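You operate a simulated robot arm through the tools that you are given. There is no shell and no other tool. Be economical: measure what you need, move in short steps, check, and stop when the job is done.

You are at the controls of a simulated robot arm. One attempt, no reset.

TASK
Dry both side plates with the cream tea towel, then use the white one as the yellow mug's saucer.
Fine: stand the tall yellow mug on it once both are dry; lay the towel back where it was. Set down upright: tall yellow mug.

Only the result counts: the job must be done as asked and must still hold three seconds after the hand-in. Knocking over, shifting, dropping, spilling or breaking anything else fails it. Flat cloth is picked up by pressing the open fingertips on it (5 to 10 N) and closing them slowly along it; thin cloth reads only 2 to 8 mm in the jaws.

THE ROBOT
A 7-joint arm with a two-finger parallel gripper, fixed in place. Base frame: the origin is at the foot of the arm, x ahead of it, y to its left, z up; the work surface is at about z = 0. Readings come in m, rad, newtons and seconds.
With the tool pointing down near the work surface it reaches from about 0.24 to 0.62 m from the base axis. Its first joint turns from -1.152 to 1.152 rad. Payload 2.6 kg.
The tool frame sits at the grasp point between the pads (the TCP): z along the fingers, y along the line on which they close. The tips reach 0.03 m beyond it. The gripper opens to 0.094 m. The fingers are 0.028 m wide and 0.01 m thick; the gripper's body (0.05 by 0.096 m) begins 0.055 m behind the TCP.
Orientation is that of the tool frame in the base frame, as a unit quaternion [w, x, y, z]. With the fingers straight down and closing along the base's y, the tool's x points along the base's -x, its y along +y and its z along -z.

THE INTERFACE
- The arm moves only by the tool apply_moves. Its argument "series" is a list of rows, each an object of numbers (a shift or turn left out is 0, a gripper value left out holds the last): "x", "y", "z": the shift along the tool's x, y, z in m; "wx", "wy", "wz": the turn, a rotation vector about the tool's x, y, z in rad; "gripper": the gripper command, from -1 (shut) to 1 (fully open), values between in proportion. In form: [{"x": .., "y": .., "z": .., "wx": .., "wy": .., "wz": .., "gripper": ..}, ...]. A call has 1 to 8 rows; each row is the pose to reach, as a shift and turn from the pose commanded when the call began, along the tool's axes at that moment. Rows are played at 5 a second. More than 0.05 m and 0.15 rad between two rows, or a gripper value outside its range, and nothing of the call is played. Where a pose cannot be reached the arm comes as near as it can. A force on the tool above 40 N (or 10 N above the force at the start of the call, whichever is more), or a blocked arm, ends the call early, and 0.2 s more pass. Each finger travels about 0.072 m/s and halts on what it meets, pressing with about 45 N; the grip force reading is that of the motor and also rises with nothing between the fingers. The clock runs only during rows and for 0.2 s after the last one: add rows that repeat a pose to give the fingers time. The reply holds the time, the measured pose of the TCP, the force on the tool along the base axes, the opening and the grip force, in the units named above and with some noise, with the torque about the TCP (base axes, N m) and any sound that the robot's microphone picked up.
- Cameras (640 x 400 px; columns grow to the right, rows downward): "scene" is fixed at [0.036, 0.422, 0.5747]; the picture's right is [-0.84, -0.54, 0.00], its down [-0.31, 0.48, -0.82] and it looks along [0.44, -0.69, -0.57] (base axes); focal length 315 px, centre (320, 200). "wrist" rides on the gripper at [0.076, 0.014, -0.103] in the tool frame; the picture's right is [-0.18, 0.98, 0.00], its down [-0.75, -0.14, -0.64] and it looks along [-0.63, -0.12, 0.77] (tool axes); focal length 243 px, centre (320, 200). There is no depth. A picture from a camera that has moved, and an enlarged one, comes with that camera's place and axes in the base frame and with its lens. The place of the scene camera against the robot may be out by one fixed shift of up to 0.025 m in any direction.
- get_image(camera): a new picture of that camera. The clock stands still meanwhile.
- enlarge(camera, box): a new picture of the part [left, top, right, bottom] of that camera's present view, enlarged. The clock stands still meanwhile.
- job_done(): hands the job in; it is judged then, once.

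Go step by step. Nothing tells you positions but the pictures and the camera data: compare them with the known pose of the tool, close in by small moves and look again before you grip or let go. The budget is 120 turns and 84 pictures, counting those below and the enlarged ones. Unless the task says otherwise, let go and move clear before handing in, and close with one line.

The tools are called as a command line: name --argument value ..., lists and objects as JSON in quotes. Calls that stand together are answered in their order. apply_moves: Moves the arm, as the interface text tells. Its arguments: {"type":"object","properties":{"series":{"type":"array","items":{"type":"object","properties":{"x":{"type":"number"},"y":{"type":"number"},"z":{"type":"number"},"wx":{"type":"number"},"wy":{"type":"number"},"wz":{"type":"number"},"gripper":{"type":"number"}}}}},"required":["series"]} The other tools are called the same way: get_image (camera) takes a picture; enlarge (camera, box) takes an enlarged picture of a part of a camera's view; job_done () hands the job in.

At the start:

```text
time: 0.0
ee_pos: [0.3148, 0.1117, 0.2894]
ee_rot: [0.0, 0.0, 1.0, -0.001]
wrist_force: [-0.1, -0.5, 0.2]
torque: [-0.03, 0.03, 0.01]
opening: 0.0942
gripper_force: 0.1
```

scene: 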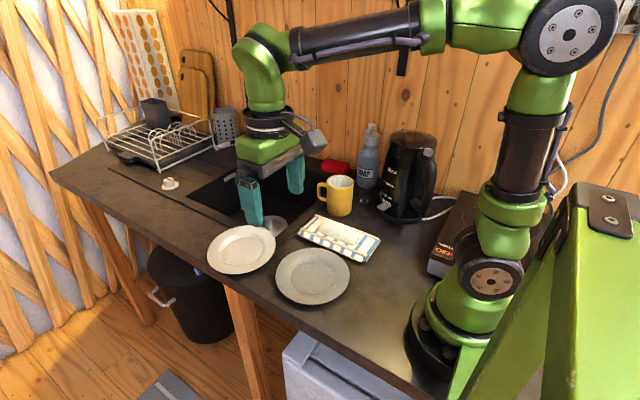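
wrist: 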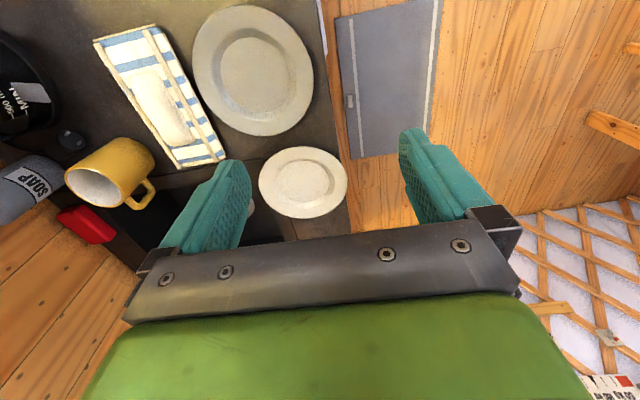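

The scene shows a white plate near (0.52, 0.03), a grey plate near (0.32, 0.01), the towel near (0.33, -0.14) and the yellow mug near (0.40, -0.26). I'll enlarge both views before moving.

enlarge --camera "scene" --box '[190, 140, 430, 310]'

enlarge --camera "wrist" --box '[0, 0, 360, 230]'

```text
2.35 times, centred on (310, 225) of scene
camera zoom: at [0.036, 0.422, 0.5747], right [-0.84, -0.54, 0.0], down [-0.31, 0.48, -0.82], along [0.44, -0.69, -0.57], focal length 741 px, centre (344, 141)
```

zoom: 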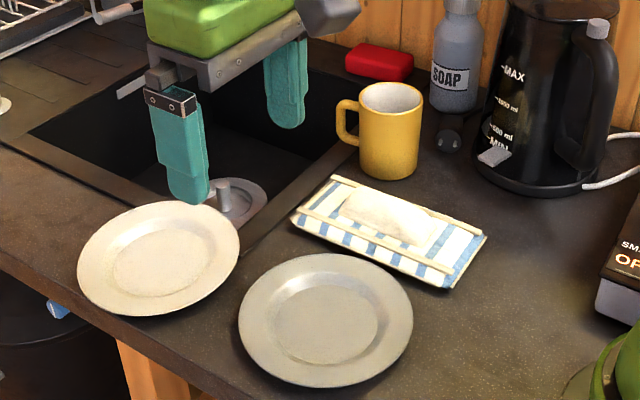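

```text
1.74 times, centred on (180, 115) of wrist
camera zoom: at [0.2385, 0.1252, 0.3932], right [0.18, 0.98, 0.0], down [0.75, -0.14, 0.64], along [0.63, -0.12, -0.77], focal length 422 px, centre (564, 348)
```

zoom: 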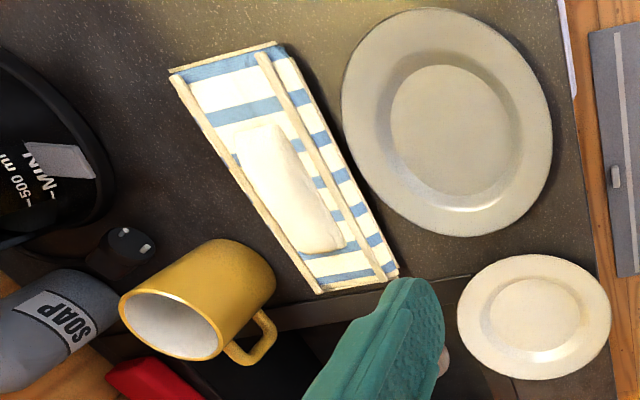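

The towel looks like a cream pad with a striped cloth or tray under it. I'll bring the wrist camera over it, staying high.

apply_moves --series '[{"y": -0.05}, {"y": -0.1}, {"y": -0.15}, {"y": -0.19, "z": 0.02}, {"y": -0.22, "z": 0.05}, {"y": -0.22, "z": 0.05}]'

get_image --camera "wrist"

get_image --camera "scene"

```text
time: 1.4
ee_pos: [0.3124, -0.1092, 0.2398]
ee_rot: [0.0, 0.0, 1.0, 0.0]
wrist_force: [0.2, -0.4, 0.1]
torque: [0.04, -0.02, 0.01]
opening: 0.094
gripper_force: 0.1
```

```text
79 pictures are left
camera wrist: at [0.2356, -0.0953, 0.3443], right [0.19, 0.98, 0.0], down [0.75, -0.14, 0.64], along [0.63, -0.12, -0.77], focal length 243 px, centre (320, 200)
```

wrist: 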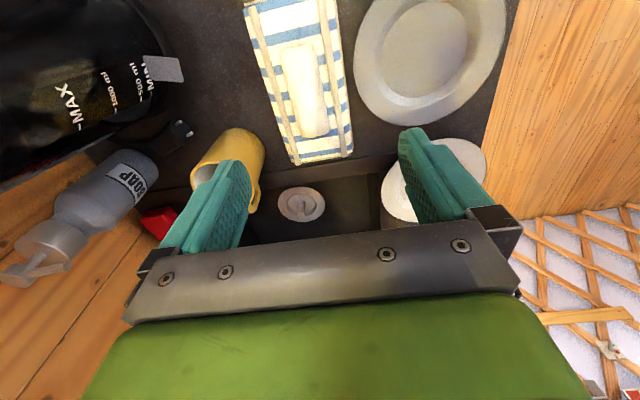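

```text
78 pictures are left
```

scene: 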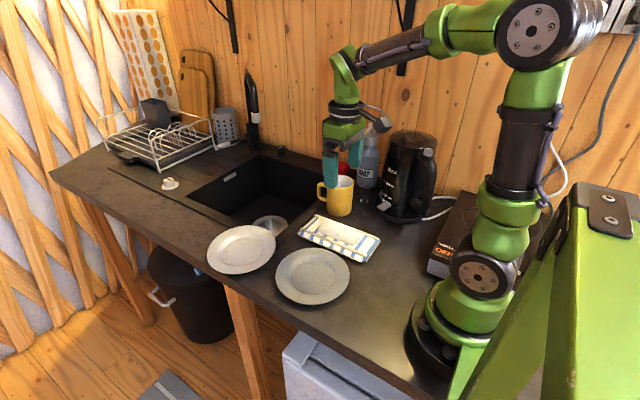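

Taking a closer look at the towel from this pose.

enlarge --camera "wrist" --box '[190, 0, 430, 200]'

enlarge --camera "scene" --box '[285, 195, 395, 275]'

```text
2.00 times, centred on (310, 100) of wrist
camera zoom: at [0.2356, -0.0953, 0.3443], right [0.19, 0.98, 0.0], down [0.75, -0.14, 0.64], along [0.63, -0.12, -0.77], focal length 485 px, centre (340, 400)
```

zoom: 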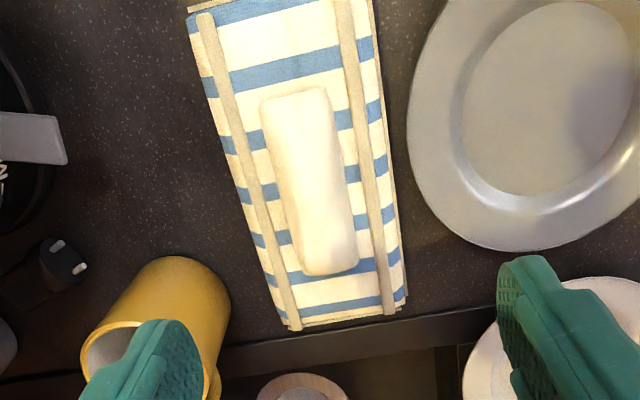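

```text
5.00 times, centred on (340, 235) of scene
camera zoom: at [0.036, 0.422, 0.5747], right [-0.84, -0.54, 0.0], down [-0.31, 0.48, -0.82], along [0.44, -0.69, -0.57], focal length 1575 px, centre (220, 25)
```

zoom: 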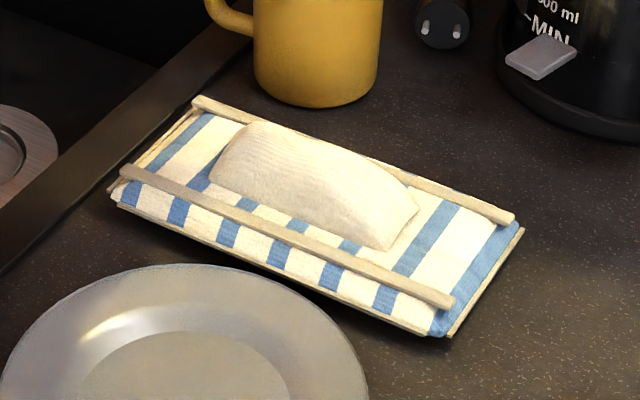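

I read it as a striped folded pad, about 0.20 × 0.09 m, centred near (0.33, -0.13) and lined up with x. A cream bunch sits on top of it at the centre. I'll move above that bunch with a partly closed gripper.

apply_moves --series '[{"x": -0.01, "y": -0.01, "z": 0.04, "gripper": 0.2}, {"x": -0.016, "y": -0.021, "z": 0.08}, {"x": -0.016, "y": -0.021, "z": 0.12}, {"x": -0.016, "y": -0.021, "z": 0.14}, {"x": -0.016, "y": -0.021, "z": 0.14}]'

get_image --camera "wrist"

enlarge --camera "scene" --box '[265, 155, 425, 275]'

```text
time: 2.6
ee_pos: [0.3297, -0.1296, 0.1011]
ee_rot: [0.0, 0.001, 1.0, 0.0]
wrist_force: [0.6, 0.3, 0.6]
torque: [0.01, -0.03, 0.02]
opening: 0.0564
gripper_force: 0.1
```

```text
75 pictures are left
camera wrist: at [0.2529, -0.1156, 0.2043], right [0.19, 0.98, 0.0], down [0.75, -0.14, 0.64], along [0.63, -0.12, -0.77], focal length 243 px, centre (320, 200)
```

wrist: 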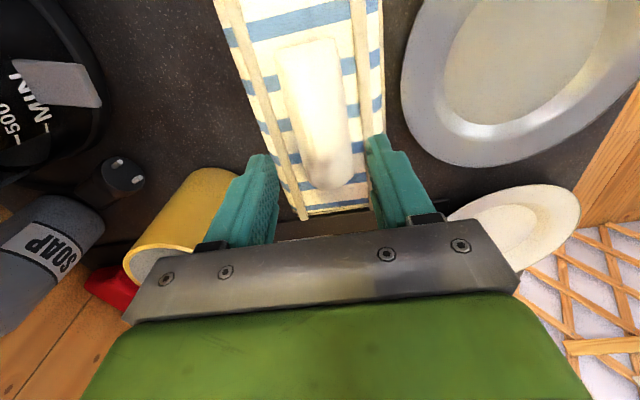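

```text
3.33 times, centred on (345, 215) of scene
camera zoom: at [0.036, 0.422, 0.5747], right [-0.84, -0.54, 0.0], down [-0.31, 0.48, -0.82], along [0.44, -0.69, -0.57], focal length 1050 px, centre (237, 150)
```

zoom: 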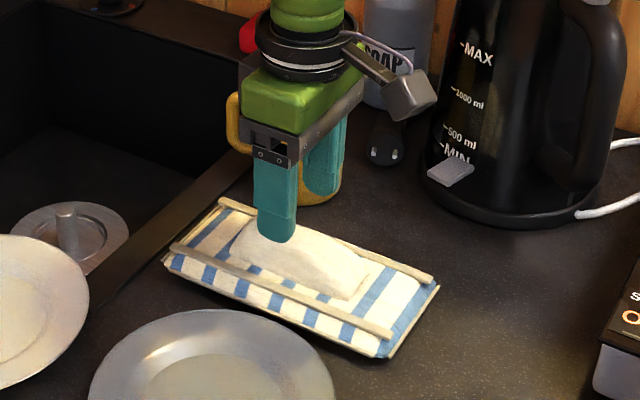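

The fingers straddle the cream bunch, so I'll descend gently.

apply_moves --series '[{"z": 0.025}, {"z": 0.045}, {"z": 0.052}, {"z": 0.052}]'

get_image --camera "wrist"

enlarge --camera "scene" --box '[285, 175, 395, 275]'

```text
time: 3.3
ee_pos: [0.3301, -0.13, 0.0547]
ee_rot: [0.0, 0.001, 1.0, 0.0]
wrist_force: [-4.1, 0.1, 9.0]
torque: [-0.15, 0.16, -0.04]
opening: 0.0563
gripper_force: 0.0
stopped in row 3: the force on the tool passed its limit at 60 N (the readings are from after the stop); the commanded pose is now the measured one
```

```text
73 pictures are left
camera wrist: at [0.2536, -0.1165, 0.1588], right [0.19, 0.98, 0.0], down [0.75, -0.14, 0.64], along [0.63, -0.12, -0.77], focal length 243 px, centre (320, 200)
```

wrist: 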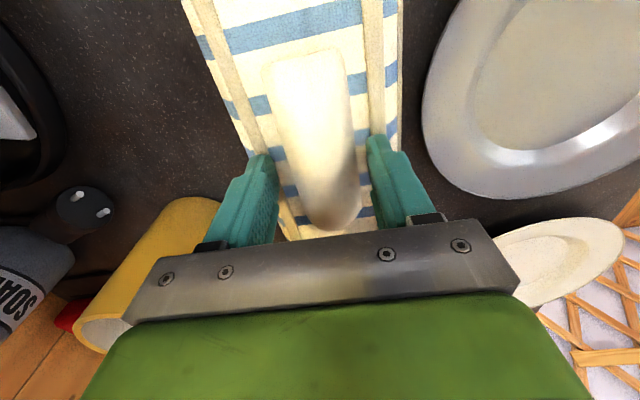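

```text
4.00 times, centred on (340, 225) of scene
camera zoom: at [0.036, 0.422, 0.5747], right [-0.84, -0.54, 0.0], down [-0.31, 0.48, -0.82], along [0.44, -0.69, -0.57], focal length 1260 px, centre (240, 100)
```

zoom: 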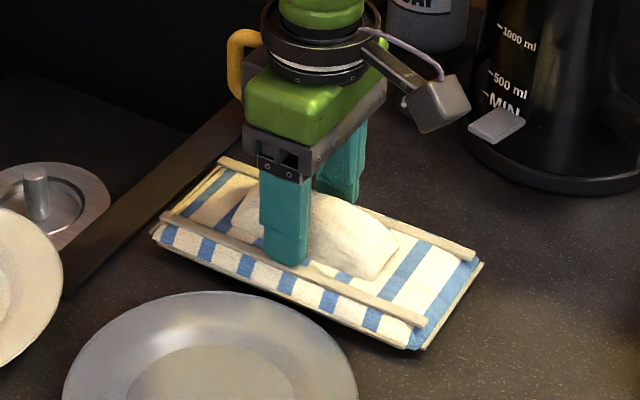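

The tips touched the striped pad, or its rails, at about z = 0.025 on both sides of the bunch. I'll back off 2 mm and close slowly on the bunch.

apply_moves --series '[{"z": -0.002, "gripper": 0.1}, {"z": -0.002, "gripper": -0.1}, {"z": -0.002, "gripper": -0.3}, {"z": -0.002, "gripper": -0.6}, {"z": -0.002, "gripper": -1}, {"z": -0.002, "gripper": -1}, {"z": -0.002, "gripper": -1}]'

get_image --camera "wrist"

```text
time: 4.9
ee_pos: [0.3303, -0.1309, 0.0574]
ee_rot: [0.0, -0.001, 1.0, 0.001]
wrist_force: [-0.2, -0.3, 0.2]
torque: [-0.02, 0.0, 0.0]
opening: 0.0274
gripper_force: 45.4
```

```text
71 pictures are left
camera wrist: at [0.254, -0.1163, 0.1604], right [0.18, 0.98, 0.0], down [0.75, -0.14, 0.64], along [0.63, -0.12, -0.77], focal length 243 px, centre (320, 200)
```

wrist: 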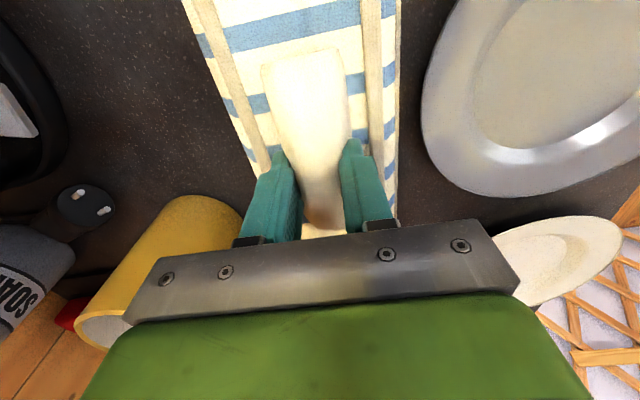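

The bunch is gripped at 27 mm, so I'll lift and look.

apply_moves --series '[{"z": -0.01}, {"z": -0.03}, {"z": -0.05}, {"z": -0.07}, {"z": -0.07}]'

get_image --camera "scene"

get_image --camera "wrist"

```text
time: 6.1
ee_pos: [0.3293, -0.1305, 0.126]
ee_rot: [0.001, 0.0, 1.0, 0.002]
wrist_force: [-0.8, 0.6, -0.5]
torque: [0.0, -0.02, -0.05]
opening: 0.0274
gripper_force: 44.7
```

```text
70 pictures are left
```

scene: 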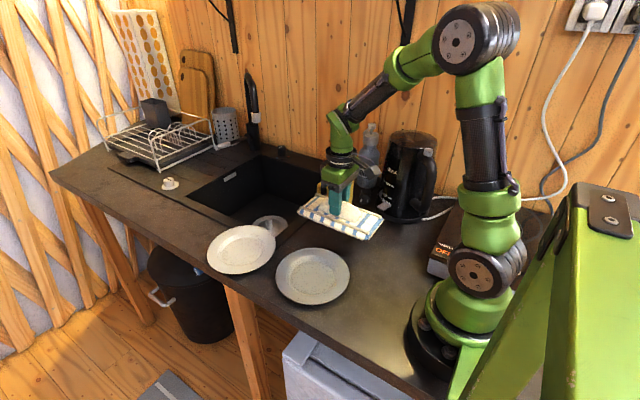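

```text
69 pictures are left
camera wrist: at [0.2534, -0.1169, 0.2309], right [0.18, 0.98, 0.0], down [0.75, -0.14, 0.64], along [0.63, -0.12, -0.77], focal length 243 px, centre (320, 200)
```

wrist: 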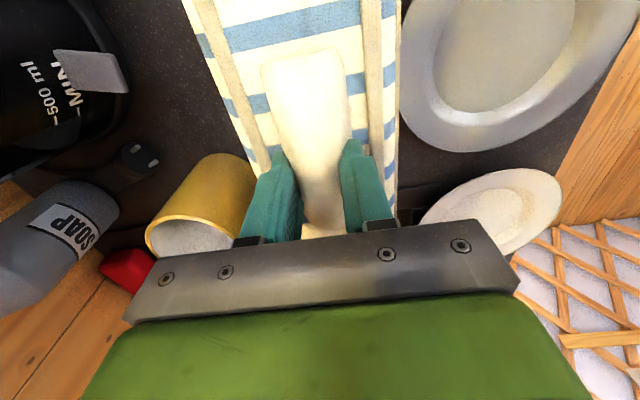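

The whole pad came up as one piece; its rest pose was TCP (0.330, -0.131, 0.057). Next I'll inspect the plates for wetness.

enlarge --camera "scene" --box '[200, 215, 360, 315]'

```text
4.00 times, centred on (280, 265) of scene
camera zoom: at [0.036, 0.422, 0.5747], right [-0.84, -0.54, 0.0], down [-0.31, 0.48, -0.82], along [0.44, -0.69, -0.57], focal length 1260 px, centre (480, -60)
```

zoom: 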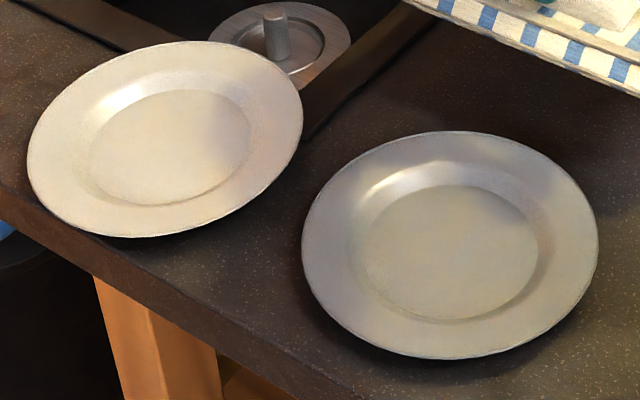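

The pad goes over the grey plate next, then down towards its rim.

apply_moves --series '[{"y": 0.04}, {"y": 0.08, "x": 0.01}, {"y": 0.12, "x": 0.02}, {"y": 0.137, "x": 0.019}, {"y": 0.137, "x": 0.019, "z": 0.02}, {"y": 0.137, "x": 0.019, "z": 0.035}, {"y": 0.137, "x": 0.019, "z": 0.035}]'

get_image --camera "wrist"

enlarge --camera "scene" --box '[200, 175, 400, 315]'

```text
time: 7.7
ee_pos: [0.3118, 0.0067, 0.0913]
ee_rot: [0.0, 0.001, 1.0, 0.001]
wrist_force: [0.0, 0.2, 0.8]
torque: [-0.01, -0.02, 0.02]
opening: 0.0276
gripper_force: 45.3
```

```text
67 pictures are left
camera wrist: at [0.2351, 0.0213, 0.1955], right [0.19, 0.98, 0.0], down [0.75, -0.14, 0.64], along [0.63, -0.12, -0.77], focal length 243 px, centre (320, 200)
```

wrist: 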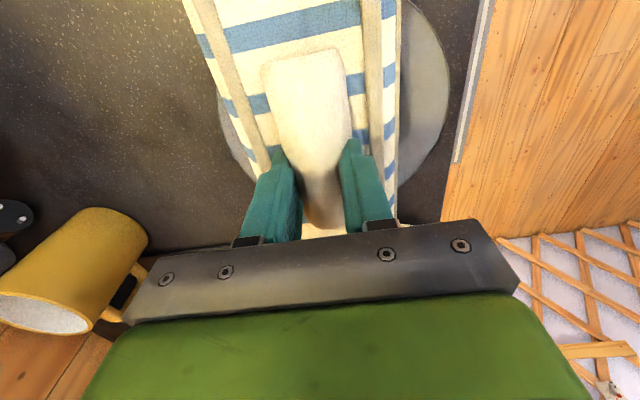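

```text
2.86 times, centred on (300, 245) of scene
camera zoom: at [0.036, 0.422, 0.5747], right [-0.84, -0.54, 0.0], down [-0.31, 0.48, -0.82], along [0.44, -0.69, -0.57], focal length 900 px, centre (377, 71)
```

zoom: 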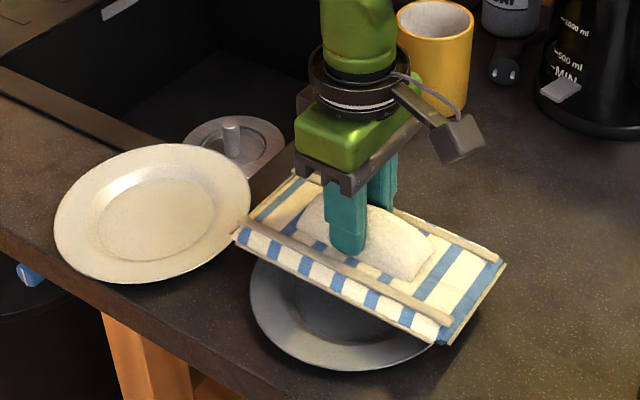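

The pad is centred over the grey plate. I'll ease 8 mm toward the base for clearance from the white plate, then come down in small steps.

apply_moves --series '[{"x": 0.008, "z": 0.005}, {"x": 0.008, "z": 0.009}, {"x": 0.008, "z": 0.012}, {"x": 0.008, "z": 0.014}, {"x": 0.008, "z": 0.014}]'

```text
time: 8.9
ee_pos: [0.3024, 0.0061, 0.0776]
ee_rot: [0.0, 0.001, 1.0, 0.0]
wrist_force: [0.2, -0.8, -0.7]
torque: [0.03, 0.0, -0.02]
opening: 0.0275
gripper_force: 44.8
```

apply_moves --series '[{"z": 0.001}, {"z": 0.002}, {"z": 0.003}, {"z": 0.003}]'

```text
time: 9.9
ee_pos: [0.3019, 0.0063, 0.0746]
ee_rot: [0.001, 0.0, 1.0, 0.001]
wrist_force: [0.0, -0.3, -1.0]
torque: [0.01, 0.0, 0.0]
opening: 0.0275
gripper_force: 45.3
```

No contact yet, so I'll keep going down in 1 mm steps.

apply_moves --series '[{"z": 0.001}, {"z": 0.002}, {"z": 0.003}, {"z": 0.004}, {"z": 0.004}]'

```text
time: 10.8
ee_pos: [0.3028, 0.0075, 0.0727]
ee_rot: [0.001, 0.001, 1.0, 0.001]
wrist_force: [-1.9, -0.4, 9.0]
torque: [0.03, 0.19, 0.03]
opening: 0.0274
gripper_force: 45.4
stopped in row 4: the force on the tool passed its limit at 44 N (the readings are from after the stop); the commanded pose is now the measured one
```

Contact with the rim is at TCP z ≈ 0.073, carrying about 9 N. I'll ease off slightly and do a gentle sweep, watching whether the plate moves.

apply_moves --series '[{"z": -0.0003, "y": 0.01}, {"z": -0.0003, "y": 0.02}, {"z": -0.0003, "y": 0.03}, {"z": -0.0003, "y": 0.04}, {"z": -0.0003, "y": 0.04}]'

enlarge --camera "scene" --box '[200, 175, 400, 315]'

get_image --camera "wrist"

```text
time: 12.0
ee_pos: [0.3041, 0.0471, 0.0724]
ee_rot: [0.003, 0.002, 1.0, 0.001]
wrist_force: [2.5, -7.7, 18.0]
torque: [-0.15, -0.2, -0.07]
opening: 0.0275
gripper_force: 45.2
```

```text
2.86 times, centred on (300, 245) of scene
camera zoom: at [0.0359, 0.422, 0.5747], right [-0.84, -0.54, 0.0], down [-0.31, 0.48, -0.82], along [0.44, -0.69, -0.57], focal length 900 px, centre (377, 71)
```

zoom: 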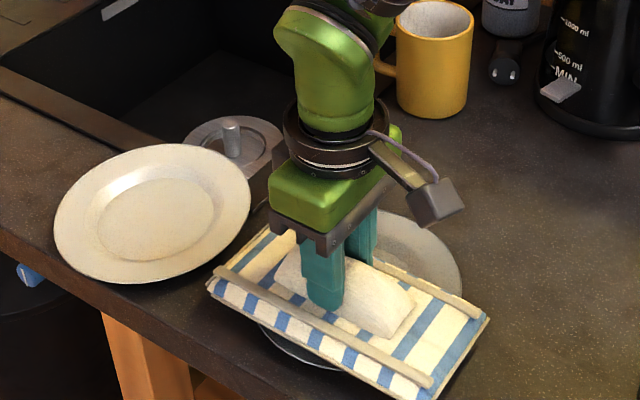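

```text
64 pictures are left
camera wrist: at [0.2277, 0.0611, 0.1768], right [0.19, 0.98, 0.0], down [0.75, -0.15, 0.64], along [0.63, -0.12, -0.76], focal length 243 px, centre (320, 200)
```

wrist: 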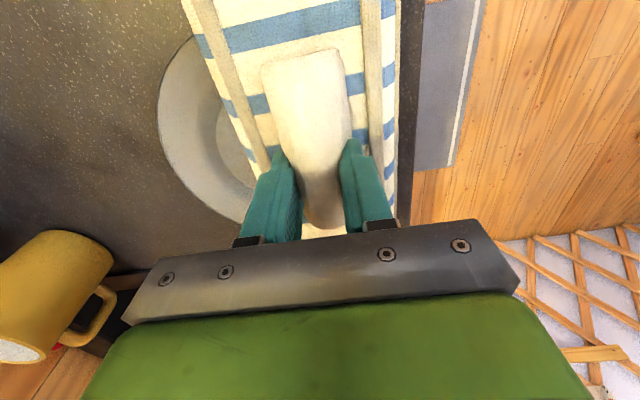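

The plate stayed put. I'll sweep back across to the other side a touch lighter.

apply_moves --series '[{"z": -0.001, "y": -0.012}, {"z": -0.001, "y": -0.024}, {"z": -0.001, "y": -0.036}, {"z": -0.001, "y": -0.048}, {"z": -0.001, "y": -0.06}, {"z": -0.001, "y": -0.07}, {"z": -0.001, "y": -0.08}, {"z": -0.001, "y": -0.08}]'

get_image --camera "wrist"

enlarge --camera "scene" --box '[200, 175, 400, 315]'

```text
time: 13.8
ee_pos: [0.3026, -0.0342, 0.0749]
ee_rot: [0.002, 0.002, 1.0, 0.001]
wrist_force: [0.7, 0.5, -0.6]
torque: [-0.03, 0.0, 0.02]
opening: 0.0275
gripper_force: 44.5
```

```text
63 pictures are left
camera wrist: at [0.2265, -0.0195, 0.1786], right [0.19, 0.98, 0.0], down [0.75, -0.14, 0.64], along [0.63, -0.12, -0.77], focal length 243 px, centre (320, 200)
```

wrist: 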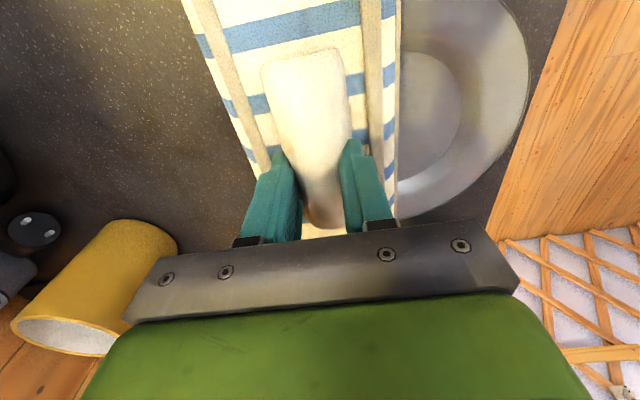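

```text
2.86 times, centred on (300, 245) of scene
camera zoom: at [0.036, 0.422, 0.5747], right [-0.84, -0.54, 0.0], down [-0.31, 0.48, -0.82], along [0.44, -0.69, -0.57], focal length 900 px, centre (377, 71)
```

zoom: 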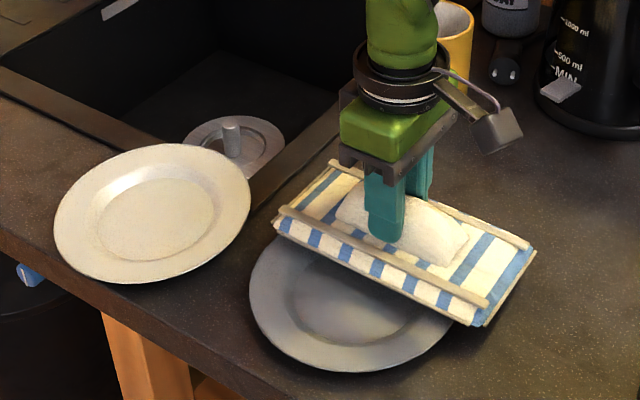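

That pass came out light, without contact. I'll lower 1.7 mm and sweep back with contact over the full width.

apply_moves --series '[{"z": 0.001}, {"z": 0.0017}, {"z": 0.0017, "y": 0.012}, {"z": 0.0017, "y": 0.024}, {"z": 0.0017, "y": 0.036}, {"z": 0.0017, "y": 0.048}, {"z": 0.0017, "y": 0.06}, {"z": 0.0017, "y": 0.072}]'

```text
time: 15.8
ee_pos: [0.3052, 0.0367, 0.073]
ee_rot: [0.004, 0.001, 1.0, 0.001]
wrist_force: [-2.3, -3.3, 8.8]
torque: [0.18, 0.36, 0.1]
opening: 0.0275
gripper_force: 44.3
stopped in row 8: the force on the tool passed its limit at 41 N (the readings are from after the stop); the commanded pose is now the measured one
```

apply_moves --series '[{"z": -0.0004, "y": -0.012}, {"z": -0.0004, "y": -0.024}, {"z": -0.0004, "y": -0.036}, {"z": -0.0004, "y": -0.048}, {"z": -0.0004, "y": -0.06}, {"z": -0.0004, "y": -0.072}, {"z": -0.0004, "y": -0.08}, {"z": -0.0004, "y": -0.08}]'

enlarge --camera "scene" --box '[240, 215, 400, 315]'

```text
time: 17.6
ee_pos: [0.3047, -0.0427, 0.0741]
ee_rot: [0.003, 0.002, 1.0, 0.001]
wrist_force: [-0.3, -0.6, 0.0]
torque: [0.0, 0.03, 0.04]
opening: 0.0275
gripper_force: 44.7
```

```text
4.00 times, centred on (320, 265) of scene
camera zoom: at [0.036, 0.422, 0.5747], right [-0.84, -0.54, 0.0], down [-0.31, 0.48, -0.82], along [0.44, -0.69, -0.57], focal length 1260 px, centre (320, -60)
```

zoom: 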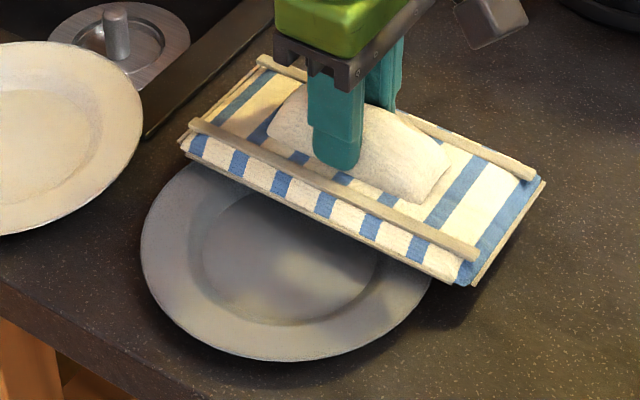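

I'll lift and shift the pad aside so the whole grey plate shows.

apply_moves --series '[{"z": -0.02}, {"z": -0.05}, {"z": -0.07, "y": -0.03}, {"z": -0.07, "y": -0.07}, {"z": -0.07, "y": -0.09}, {"z": -0.07, "y": -0.09}]'

enlarge --camera "scene" --box '[200, 215, 360, 315]'

get_image --camera "wrist"

```text
time: 19.0
ee_pos: [0.3041, -0.1315, 0.1428]
ee_rot: [0.003, 0.002, 1.0, 0.0]
wrist_force: [-0.2, 0.6, -0.7]
torque: [-0.03, 0.04, -0.02]
opening: 0.0275
gripper_force: 45.5
```

```text
4.00 times, centred on (280, 265) of scene
camera zoom: at [0.036, 0.422, 0.5747], right [-0.84, -0.54, 0.0], down [-0.31, 0.48, -0.82], along [0.44, -0.69, -0.57], focal length 1260 px, centre (480, -60)
```

zoom: 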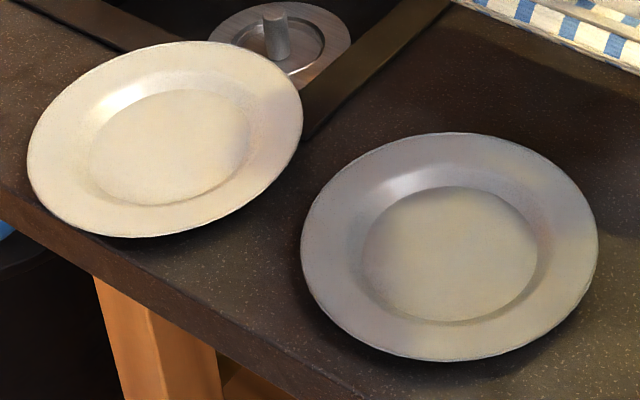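

```text
59 pictures are left
camera wrist: at [0.2267, -0.1172, 0.2462], right [0.19, 0.98, 0.0], down [0.75, -0.15, 0.65], along [0.64, -0.12, -0.76], focal length 243 px, centre (320, 200)
```

wrist: 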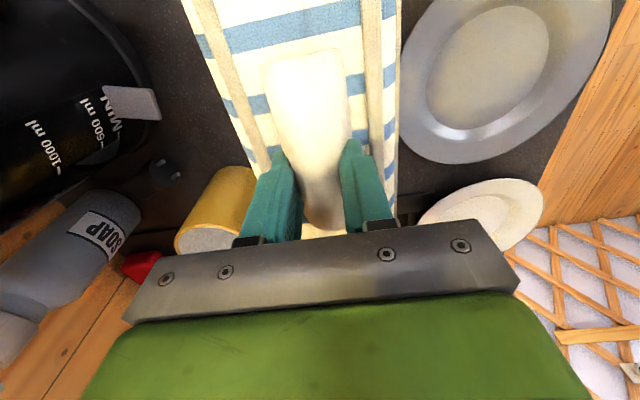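

The grey plate's rim now looks bluer and cleaner, while its well still has the beige film. I'll zoom in to compare.

enlarge --camera "scene" --box '[272, 245, 352, 307]'

enlarge --camera "scene" --box '[202, 220, 282, 280]'

enlarge --camera "wrist" --box '[390, 0, 630, 190]'

```text
6.45 times, centred on (312, 276) of scene
camera zoom: at [0.036, 0.422, 0.5747], right [-0.84, -0.54, 0.0], down [-0.31, 0.48, -0.82], along [0.44, -0.69, -0.57], focal length 2032 px, centre (372, -290)
```

zoom: 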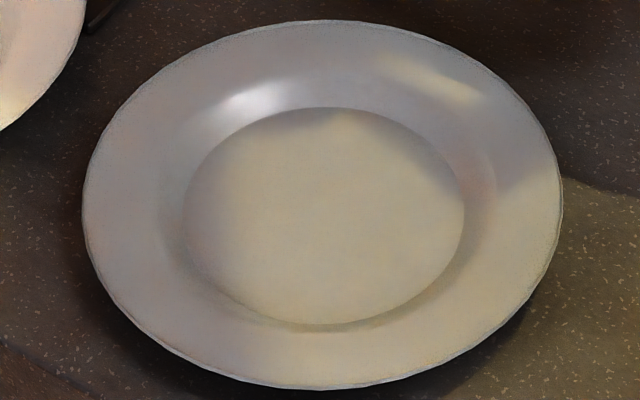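

```text
6.67 times, centred on (242, 250) of scene
camera zoom: at [0.036, 0.422, 0.5747], right [-0.84, -0.54, 0.0], down [-0.31, 0.48, -0.82], along [0.44, -0.69, -0.57], focal length 2100 px, centre (840, -133)
```

zoom: 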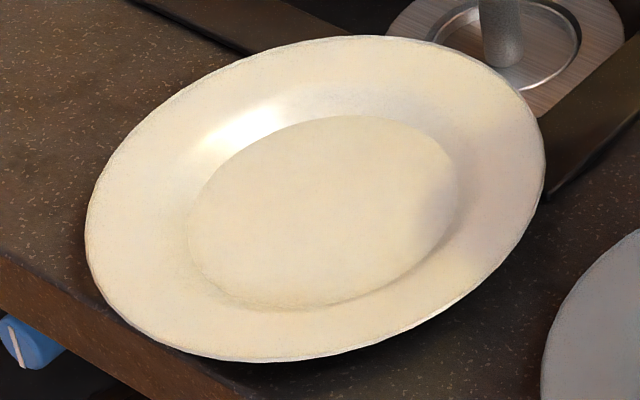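

```text
2.11 times, centred on (510, 95) of wrist
camera zoom: at [0.2267, -0.1172, 0.2462], right [0.19, 0.98, 0.0], down [0.75, -0.15, 0.65], along [0.64, -0.12, -0.76], focal length 511 px, centre (-80, 421)
```

zoom: 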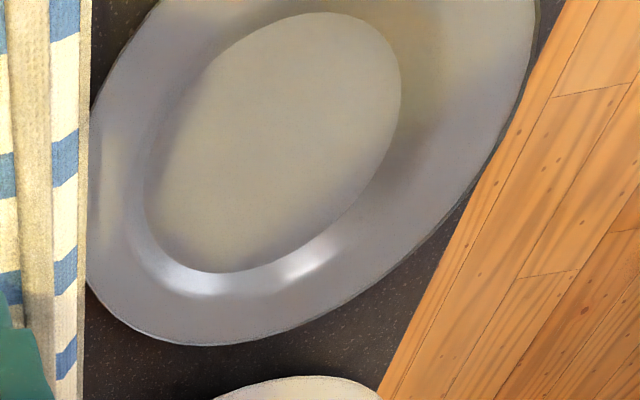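

The colour change is only the arm's warm and cool shadows, so wetness can't be read by eye. I'll wipe thoroughly, going back to the grey plate for steady-contact passes.

apply_moves --series '[{"y": 0.04}, {"y": 0.08}, {"y": 0.098, "z": 0.03}, {"y": 0.098, "z": 0.06}, {"y": 0.098, "z": 0.068}, {"y": 0.098, "z": 0.0695}, {"y": 0.098, "z": 0.0702}, {"y": 0.098, "z": 0.0702}]'

```text
time: 20.8
ee_pos: [0.3055, -0.0359, 0.074]
ee_rot: [0.005, 0.002, 1.0, 0.0]
wrist_force: [-0.6, -4.4, 13.6]
torque: [-0.01, 0.38, 0.03]
opening: 0.0275
gripper_force: 45.0
```

apply_moves --series '[{"z": -0.0004, "y": 0.012}, {"z": -0.0004, "y": 0.024}, {"z": -0.0004, "y": 0.036}, {"z": -0.0004, "y": 0.048}, {"z": -0.0004, "y": 0.06}, {"z": -0.0004, "y": 0.072}, {"z": -0.0004, "y": 0.08}, {"z": -0.0004, "y": 0.08}]'

```text
time: 22.6
ee_pos: [0.3037, 0.0453, 0.0757]
ee_rot: [0.003, 0.002, 1.0, 0.002]
wrist_force: [-0.5, 0.5, -1.0]
torque: [0.05, -0.01, -0.02]
opening: 0.0274
gripper_force: 44.8
```

apply_moves --series '[{"z": 0.001}, {"z": 0.002}, {"z": 0.0025}, {"z": 0.0025}]'

```text
time: 23.6
ee_pos: [0.3046, 0.047, 0.0728]
ee_rot: [0.004, 0.003, 1.0, 0.001]
wrist_force: [-2.4, -1.4, 8.6]
torque: [0.09, 0.26, 0.04]
opening: 0.0277
gripper_force: 44.7
stopped in row 4: the force on the tool passed its limit at 41 N (the readings are from after the stop); the commanded pose is now the measured one
```

apply_moves --series '[{"y": -0.012}, {"y": -0.024}, {"y": -0.036}, {"y": -0.048}, {"y": -0.06}, {"y": -0.072}, {"y": -0.082}]'

```text
time: 25.2
ee_pos: [0.3043, -0.0351, 0.0727]
ee_rot: [0.004, 0.003, 1.0, 0.001]
wrist_force: [-0.8, 3.2, 6.3]
torque: [0.25, 0.12, -0.06]
opening: 0.0275
gripper_force: 44.9
```

That was a steady 6–9 N pass. One more pass back at this height.

apply_moves --series '[{"y": 0.012, "x": 0.003}, {"y": 0.024, "x": 0.006}, {"y": 0.036, "x": 0.003}, {"y": 0.048}, {"y": 0.06, "x": 0.003}, {"y": 0.072, "x": 0.006}, {"y": 0.08, "x": 0.003}]'

get_image --camera "scene"

```text
time: 26.8
ee_pos: [0.3005, 0.0445, 0.0735]
ee_rot: [0.004, 0.003, 1.0, 0.001]
wrist_force: [-4.0, -4.6, 12.9]
torque: [0.04, -0.37, -0.11]
opening: 0.0273
gripper_force: 45.3
```

```text
55 pictures are left
```

scene: 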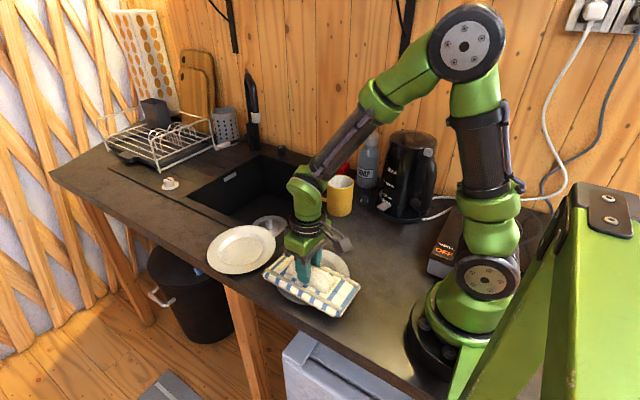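

The grey plate hasn't moved and is wiped. I'll lift and carry the pad over to the white plate.

apply_moves --series '[{"z": -0.02}, {"z": -0.055}, {"z": -0.055, "x": -0.05}, {"z": -0.055, "x": -0.1}, {"z": -0.055, "x": -0.15}, {"z": -0.055, "x": -0.195}, {"z": -0.055, "x": -0.205}, {"z": -0.055, "x": -0.205}]'

get_image --camera "wrist"

enlarge --camera "scene" --box '[180, 175, 380, 315]'

```text
time: 28.6
ee_pos: [0.508, 0.0428, 0.1297]
ee_rot: [0.005, 0.003, 1.0, 0.001]
wrist_force: [0.3, 0.2, -0.4]
torque: [-0.01, -0.04, -0.01]
opening: 0.0274
gripper_force: 45.1
```

```text
54 pictures are left
camera wrist: at [0.4305, 0.0569, 0.2331], right [0.19, 0.98, 0.0], down [0.75, -0.15, 0.65], along [0.64, -0.12, -0.76], focal length 243 px, centre (320, 200)
```

wrist: 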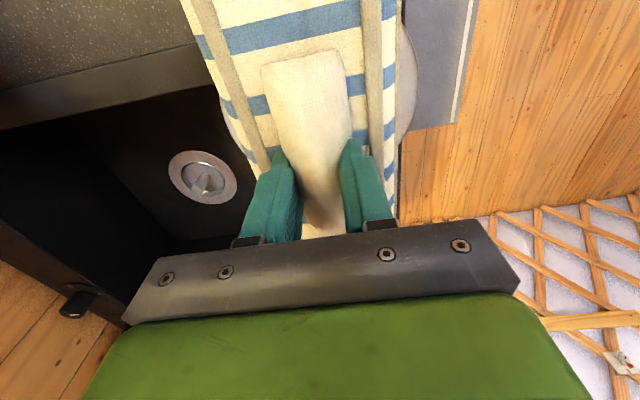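

```text
2.86 times, centred on (280, 245) of scene
camera zoom: at [0.036, 0.422, 0.5747], right [-0.84, -0.54, 0.0], down [-0.31, 0.48, -0.82], along [0.44, -0.69, -0.57], focal length 900 px, centre (434, 71)
```

zoom: 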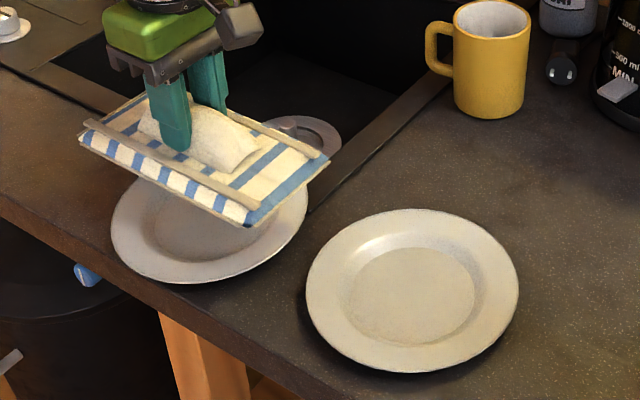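

The pad is over the white plate, which is centred near (0.495, 0.043). I'll descend in small steps.

apply_moves --series '[{"x": 0.008, "z": 0.03}, {"x": 0.008, "z": 0.045}, {"x": 0.008, "z": 0.052}, {"x": 0.008, "z": 0.0535}, {"x": 0.008, "z": 0.0545}, {"x": 0.008, "z": 0.0555}, {"x": 0.008, "z": 0.0555}]'

```text
time: 30.2
ee_pos: [0.5, 0.0441, 0.0742]
ee_rot: [0.005, 0.003, 1.0, 0.002]
wrist_force: [-0.7, 5.7, 14.4]
torque: [-0.43, 0.06, -0.09]
opening: 0.0276
gripper_force: 44.8
```

Contact is at about 14 N. I'll ease off slightly and sweep toward +y.

apply_moves --series '[{"z": -0.0004, "y": 0.01}, {"z": -0.0004, "y": 0.02}, {"z": -0.0004, "y": 0.03}, {"z": -0.0004, "y": 0.038}, {"z": -0.0004, "y": 0.038}]'

enlarge --camera "scene" --box '[180, 175, 380, 315]'

```text
time: 31.4
ee_pos: [0.4982, 0.0821, 0.0742]
ee_rot: [0.003, 0.003, 1.0, 0.0]
wrist_force: [0.1, 0.2, 0.2]
torque: [-0.03, -0.01, -0.02]
opening: 0.0277
gripper_force: 45.0
```

```text
2.86 times, centred on (280, 245) of scene
camera zoom: at [0.036, 0.422, 0.5747], right [-0.84, -0.54, 0.0], down [-0.31, 0.48, -0.82], along [0.44, -0.69, -0.57], focal length 900 px, centre (434, 71)
```

zoom: 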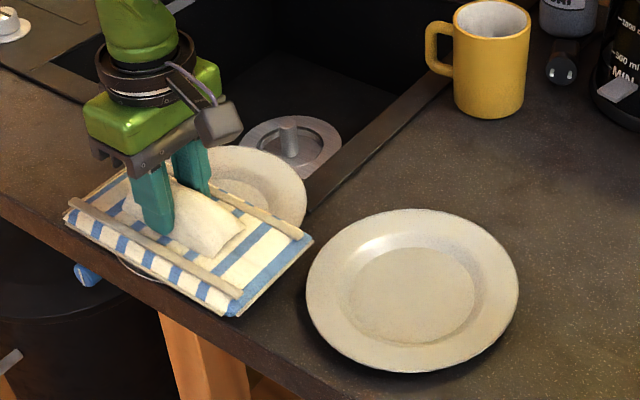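

Contact was lost at this end. I'll lower for contact again and sweep toward -y at constant height.

apply_moves --series '[{"z": 0.0008}, {"z": 0.0014}, {"z": 0.0014}]'

```text
time: 32.2
ee_pos: [0.4982, 0.0815, 0.0727]
ee_rot: [0.005, 0.003, 1.0, 0.001]
wrist_force: [-1.8, -0.4, 5.1]
torque: [-0.26, 0.13, -0.02]
opening: 0.0275
gripper_force: 45.4
```

apply_moves --series '[{"y": -0.012}, {"y": -0.024}, {"y": -0.036}, {"y": -0.048}, {"y": -0.06}, {"y": -0.072}, {"y": -0.08}]'

```text
time: 33.8
ee_pos: [0.5006, 0.0021, 0.0757]
ee_rot: [0.007, 0.003, 1.0, 0.002]
wrist_force: [-0.5, 13.2, 32.3]
torque: [0.43, 0.19, -0.02]
opening: 0.0273
gripper_force: 44.9
```

Force rose to 32 N at this end, so I'll ease up 2.5 mm and check the picture.

apply_moves --series '[{"z": -0.001}, {"z": -0.0025}, {"z": -0.0025}]'

enlarge --camera "scene" --box '[180, 175, 380, 315]'

get_image --camera "wrist"

```text
time: 34.6
ee_pos: [0.4997, -0.0018, 0.076]
ee_rot: [0.005, 0.004, 1.0, -0.001]
wrist_force: [4.8, 2.0, 14.8]
torque: [-0.07, -0.31, 0.06]
opening: 0.0272
gripper_force: 44.5
```

```text
2.86 times, centred on (280, 245) of scene
camera zoom: at [0.0359, 0.422, 0.5747], right [-0.84, -0.54, 0.0], down [-0.31, 0.48, -0.82], along [0.44, -0.69, -0.57], focal length 900 px, centre (434, 71)
```

zoom: 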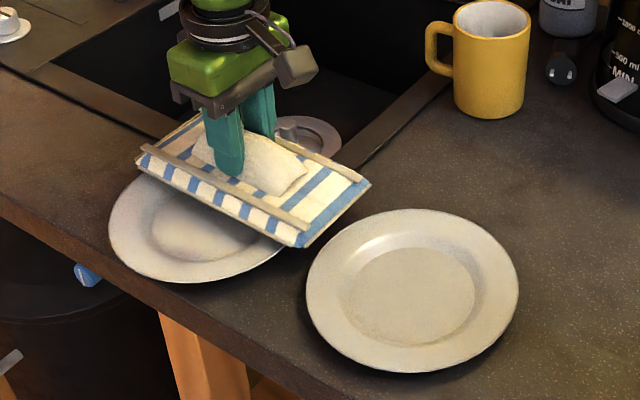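

```text
50 pictures are left
camera wrist: at [0.4229, 0.0139, 0.1783], right [0.19, 0.98, 0.0], down [0.75, -0.15, 0.65], along [0.64, -0.12, -0.76], focal length 243 px, centre (320, 200)
```

wrist: 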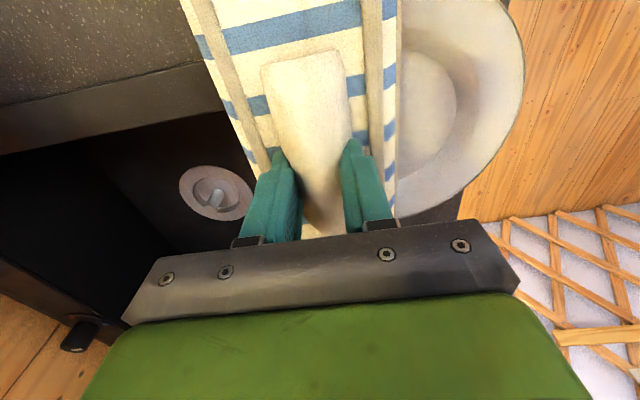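

The plate is in place. I'll sweep back towards +y, lowering progressively to keep light contact.

apply_moves --series '[{"y": 0.012, "z": -0.0005}, {"y": 0.024, "z": 0.0}, {"y": 0.036, "z": 0.0005}, {"y": 0.048, "z": 0.001}, {"y": 0.06, "z": 0.0013}, {"y": 0.072, "z": 0.0017}, {"y": 0.082, "z": 0.002}]'

```text
time: 36.2
ee_pos: [0.4984, 0.0833, 0.0741]
ee_rot: [0.003, 0.002, 1.0, 0.001]
wrist_force: [0.1, -0.6, 0.0]
torque: [0.01, -0.02, 0.03]
opening: 0.0277
gripper_force: 45.3
```

apply_moves --series '[{"z": 0.0015}, {"z": 0.0015, "y": -0.012}, {"z": 0.0012, "y": -0.024}, {"z": 0.0009, "y": -0.036}, {"z": 0.0006, "y": -0.048}, {"z": 0.0003, "y": -0.06}, {"z": 0.0, "y": -0.072}, {"z": -0.0002, "y": -0.08}]'

```text
time: 38.0
ee_pos: [0.4994, 0.002, 0.073]
ee_rot: [0.005, 0.003, 1.0, 0.001]
wrist_force: [-0.8, -0.1, -0.7]
torque: [-0.02, 0.04, 0.0]
opening: 0.0275
gripper_force: 45.2
```

enlarge --camera "scene" --box '[180, 175, 380, 315]'

get_image --camera "wrist"

```text
2.86 times, centred on (280, 245) of scene
camera zoom: at [0.036, 0.422, 0.5747], right [-0.84, -0.54, 0.0], down [-0.31, 0.48, -0.82], along [0.44, -0.69, -0.57], focal length 900 px, centre (434, 71)
```

zoom: 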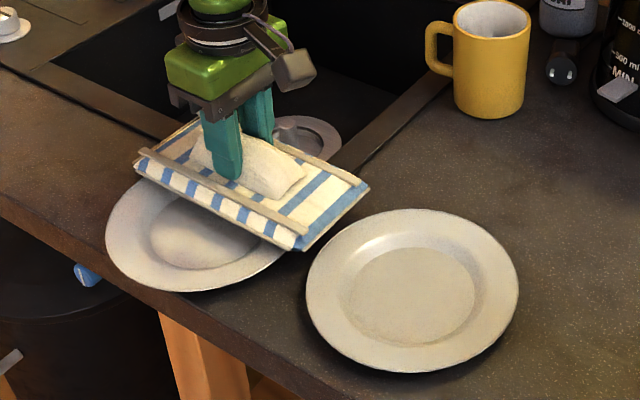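

```text
48 pictures are left
camera wrist: at [0.422, 0.0171, 0.1773], right [0.19, 0.98, 0.0], down [0.75, -0.15, 0.65], along [0.64, -0.12, -0.76], focal length 243 px, centre (320, 200)
```

wrist: 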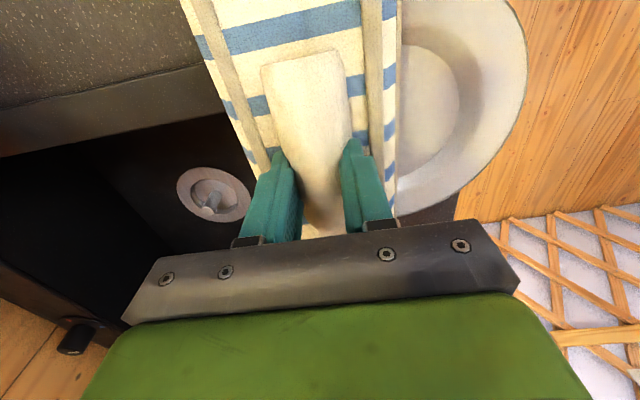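

The white plate slid about 7 mm toward +y on that pass. From here I'll wipe only toward -y: lift, go to the +y side, touch, and sweep back.

apply_moves --series '[{"z": -0.012}, {"z": -0.012, "y": 0.035}, {"z": -0.012, "y": 0.07}, {"z": -0.012, "y": 0.083}, {"z": -0.003, "y": 0.083}, {"z": 0.0, "y": 0.083}, {"z": 0.0007, "y": 0.083}, {"z": 0.0007, "y": 0.083}]'

```text
time: 39.8
ee_pos: [0.4994, 0.0847, 0.0729]
ee_rot: [0.004, 0.003, 1.0, 0.001]
wrist_force: [1.2, -0.3, -0.4]
torque: [-0.02, 0.0, -0.02]
opening: 0.0273
gripper_force: 44.9
```

apply_moves --series '[{"z": 0.0008}, {"z": 0.0014}, {"z": 0.0014}]'

```text
time: 40.6
ee_pos: [0.4999, 0.0859, 0.0719]
ee_rot: [0.004, 0.003, 1.0, 0.0]
wrist_force: [-2.3, -0.1, 4.0]
torque: [-0.12, 0.01, -0.07]
opening: 0.0275
gripper_force: 45.1
```

apply_moves --series '[{"y": -0.012}, {"y": -0.024, "z": -0.0001}, {"y": -0.036, "z": -0.0002}, {"y": -0.048, "z": -0.0004}, {"y": -0.06, "z": -0.0006}, {"y": -0.068, "z": -0.0007}]'

```text
time: 42.0
ee_pos: [0.4991, 0.018, 0.0713]
ee_rot: [0.004, 0.003, 1.0, 0.002]
wrist_force: [-0.2, 4.3, 8.8]
torque: [0.01, -0.01, -0.05]
opening: 0.0274
gripper_force: 44.6
```

apply_moves --series '[{"y": -0.01}, {"y": -0.018}, {"y": -0.018}]'

enlarge --camera "scene" --box '[180, 175, 380, 315]'

```text
time: 42.8
ee_pos: [0.4987, 0.0005, 0.0719]
ee_rot: [0.005, 0.002, 1.0, 0.002]
wrist_force: [1.4, 8.8, 17.2]
torque: [0.17, 0.01, -0.01]
opening: 0.0275
gripper_force: 44.9
```

```text
2.86 times, centred on (280, 245) of scene
camera zoom: at [0.0359, 0.422, 0.5747], right [-0.84, -0.54, 0.0], down [-0.31, 0.48, -0.82], along [0.44, -0.69, -0.57], focal length 900 px, centre (434, 71)
```

zoom: 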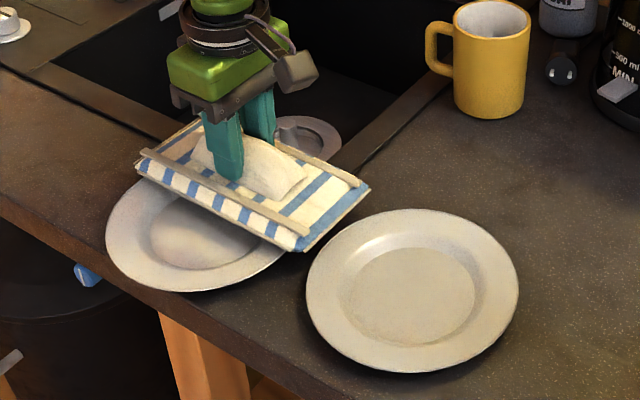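

That was a clean contact pass with no plate motion. I'll repeat it once more in the same direction for margin.

apply_moves --series '[{"z": -0.012}, {"z": -0.012, "y": 0.035}, {"z": -0.012, "y": 0.07}, {"z": -0.012, "y": 0.085}, {"z": -0.003, "y": 0.085}, {"z": -0.0005, "y": 0.085}, {"z": 0.0007, "y": 0.085}, {"z": 0.0009, "y": 0.085}]'

apply_moves --series '[{"y": -0.012}, {"y": -0.024, "z": -0.0001}, {"y": -0.036, "z": -0.0002}, {"y": -0.048, "z": -0.0004}, {"y": -0.06, "z": -0.0006}, {"y": -0.07, "z": -0.0007}, {"y": -0.08, "z": -0.0009}]'

```text
time: 44.6
ee_pos: [0.5, 0.0857, 0.0724]
ee_rot: [0.005, 0.003, 1.0, 0.002]
wrist_force: [-7.2, 0.2, 18.7]
torque: [-0.35, 0.14, -0.15]
opening: 0.0271
gripper_force: 45.1
```

```text
time: 46.2
ee_pos: [0.498, 0.0045, 0.0718]
ee_rot: [0.004, 0.003, 1.0, 0.001]
wrist_force: [1.6, 5.4, 11.7]
torque: [0.25, -0.29, 0.05]
opening: 0.0274
gripper_force: 44.7
```

Both plates are wiped. I'll lift and carry the towel back above its original spot.

apply_moves --series '[{"z": -0.03}, {"z": -0.06}, {"z": -0.06, "x": 0.035, "y": -0.028}, {"z": -0.06, "x": 0.07, "y": -0.056}, {"z": -0.06, "x": 0.105, "y": -0.084}, {"z": -0.06, "x": 0.14, "y": -0.112}, {"z": -0.06, "x": 0.168, "y": -0.1355}, {"z": -0.06, "x": 0.168, "y": -0.1355}]'

get_image --camera "scene"

```text
time: 48.0
ee_pos: [0.3268, -0.1301, 0.1289]
ee_rot: [0.004, 0.003, 1.0, 0.001]
wrist_force: [-0.1, 0.4, -1.1]
torque: [0.03, -0.01, -0.02]
opening: 0.0274
gripper_force: 44.5
```

```text
46 pictures are left
```

scene: 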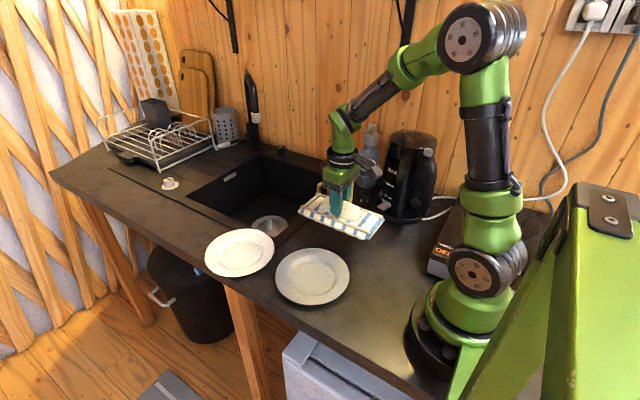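

enlarge --camera "scene" --box '[200, 215, 360, 315]'

```text
4.00 times, centred on (280, 265) of scene
camera zoom: at [0.036, 0.422, 0.5747], right [-0.84, -0.54, 0.0], down [-0.31, 0.48, -0.82], along [0.44, -0.69, -0.57], focal length 1260 px, centre (480, -60)
```

zoom: 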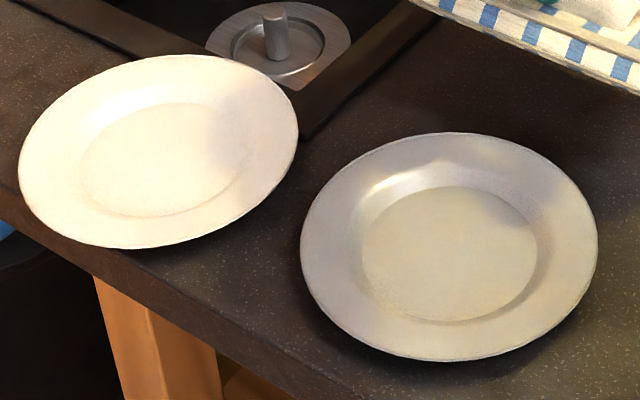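

This is useful. The white plate has clearly turned bright and matte, so it's dry, but the grey one still shows the sharp wet highlight. Remeasured, the grey centre is (0.304, 0.018), so I missed its +y rim. I'll go back and wipe it over a wider +y range.

apply_moves --series '[{"x": 0.01, "y": 0.048}, {"x": 0.022, "y": 0.096}, {"x": 0.022, "y": 0.144}, {"x": 0.022, "y": 0.19}, {"x": 0.022, "y": 0.197, "z": 0.03}, {"x": 0.022, "y": 0.197, "z": 0.048}, {"x": 0.022, "y": 0.197, "z": 0.054}, {"x": 0.022, "y": 0.197, "z": 0.0548}]'

apply_moves --series '[{"z": 0.0008}, {"z": 0.0013}, {"z": 0.0013}]'

```text
time: 49.8
ee_pos: [0.308, 0.0672, 0.0756]
ee_rot: [0.004, 0.003, 1.0, 0.001]
wrist_force: [-0.8, 0.3, -0.1]
torque: [0.06, 0.0, 0.01]
opening: 0.0274
gripper_force: 44.8
```

```text
time: 50.6
ee_pos: [0.3087, 0.0665, 0.0752]
ee_rot: [0.005, 0.003, 1.0, 0.002]
wrist_force: [0.1, 0.9, -0.2]
torque: [0.01, 0.03, 0.0]
opening: 0.0274
gripper_force: 45.0
```

apply_moves --series '[{"z": 0.0008}, {"z": 0.0013}, {"z": 0.002}, {"z": 0.002}]'

```text
time: 51.6
ee_pos: [0.3086, 0.0674, 0.072]
ee_rot: [0.004, 0.003, 1.0, 0.001]
wrist_force: [0.1, 0.3, -0.9]
torque: [0.0, 0.0, -0.02]
opening: 0.0276
gripper_force: 45.2
```

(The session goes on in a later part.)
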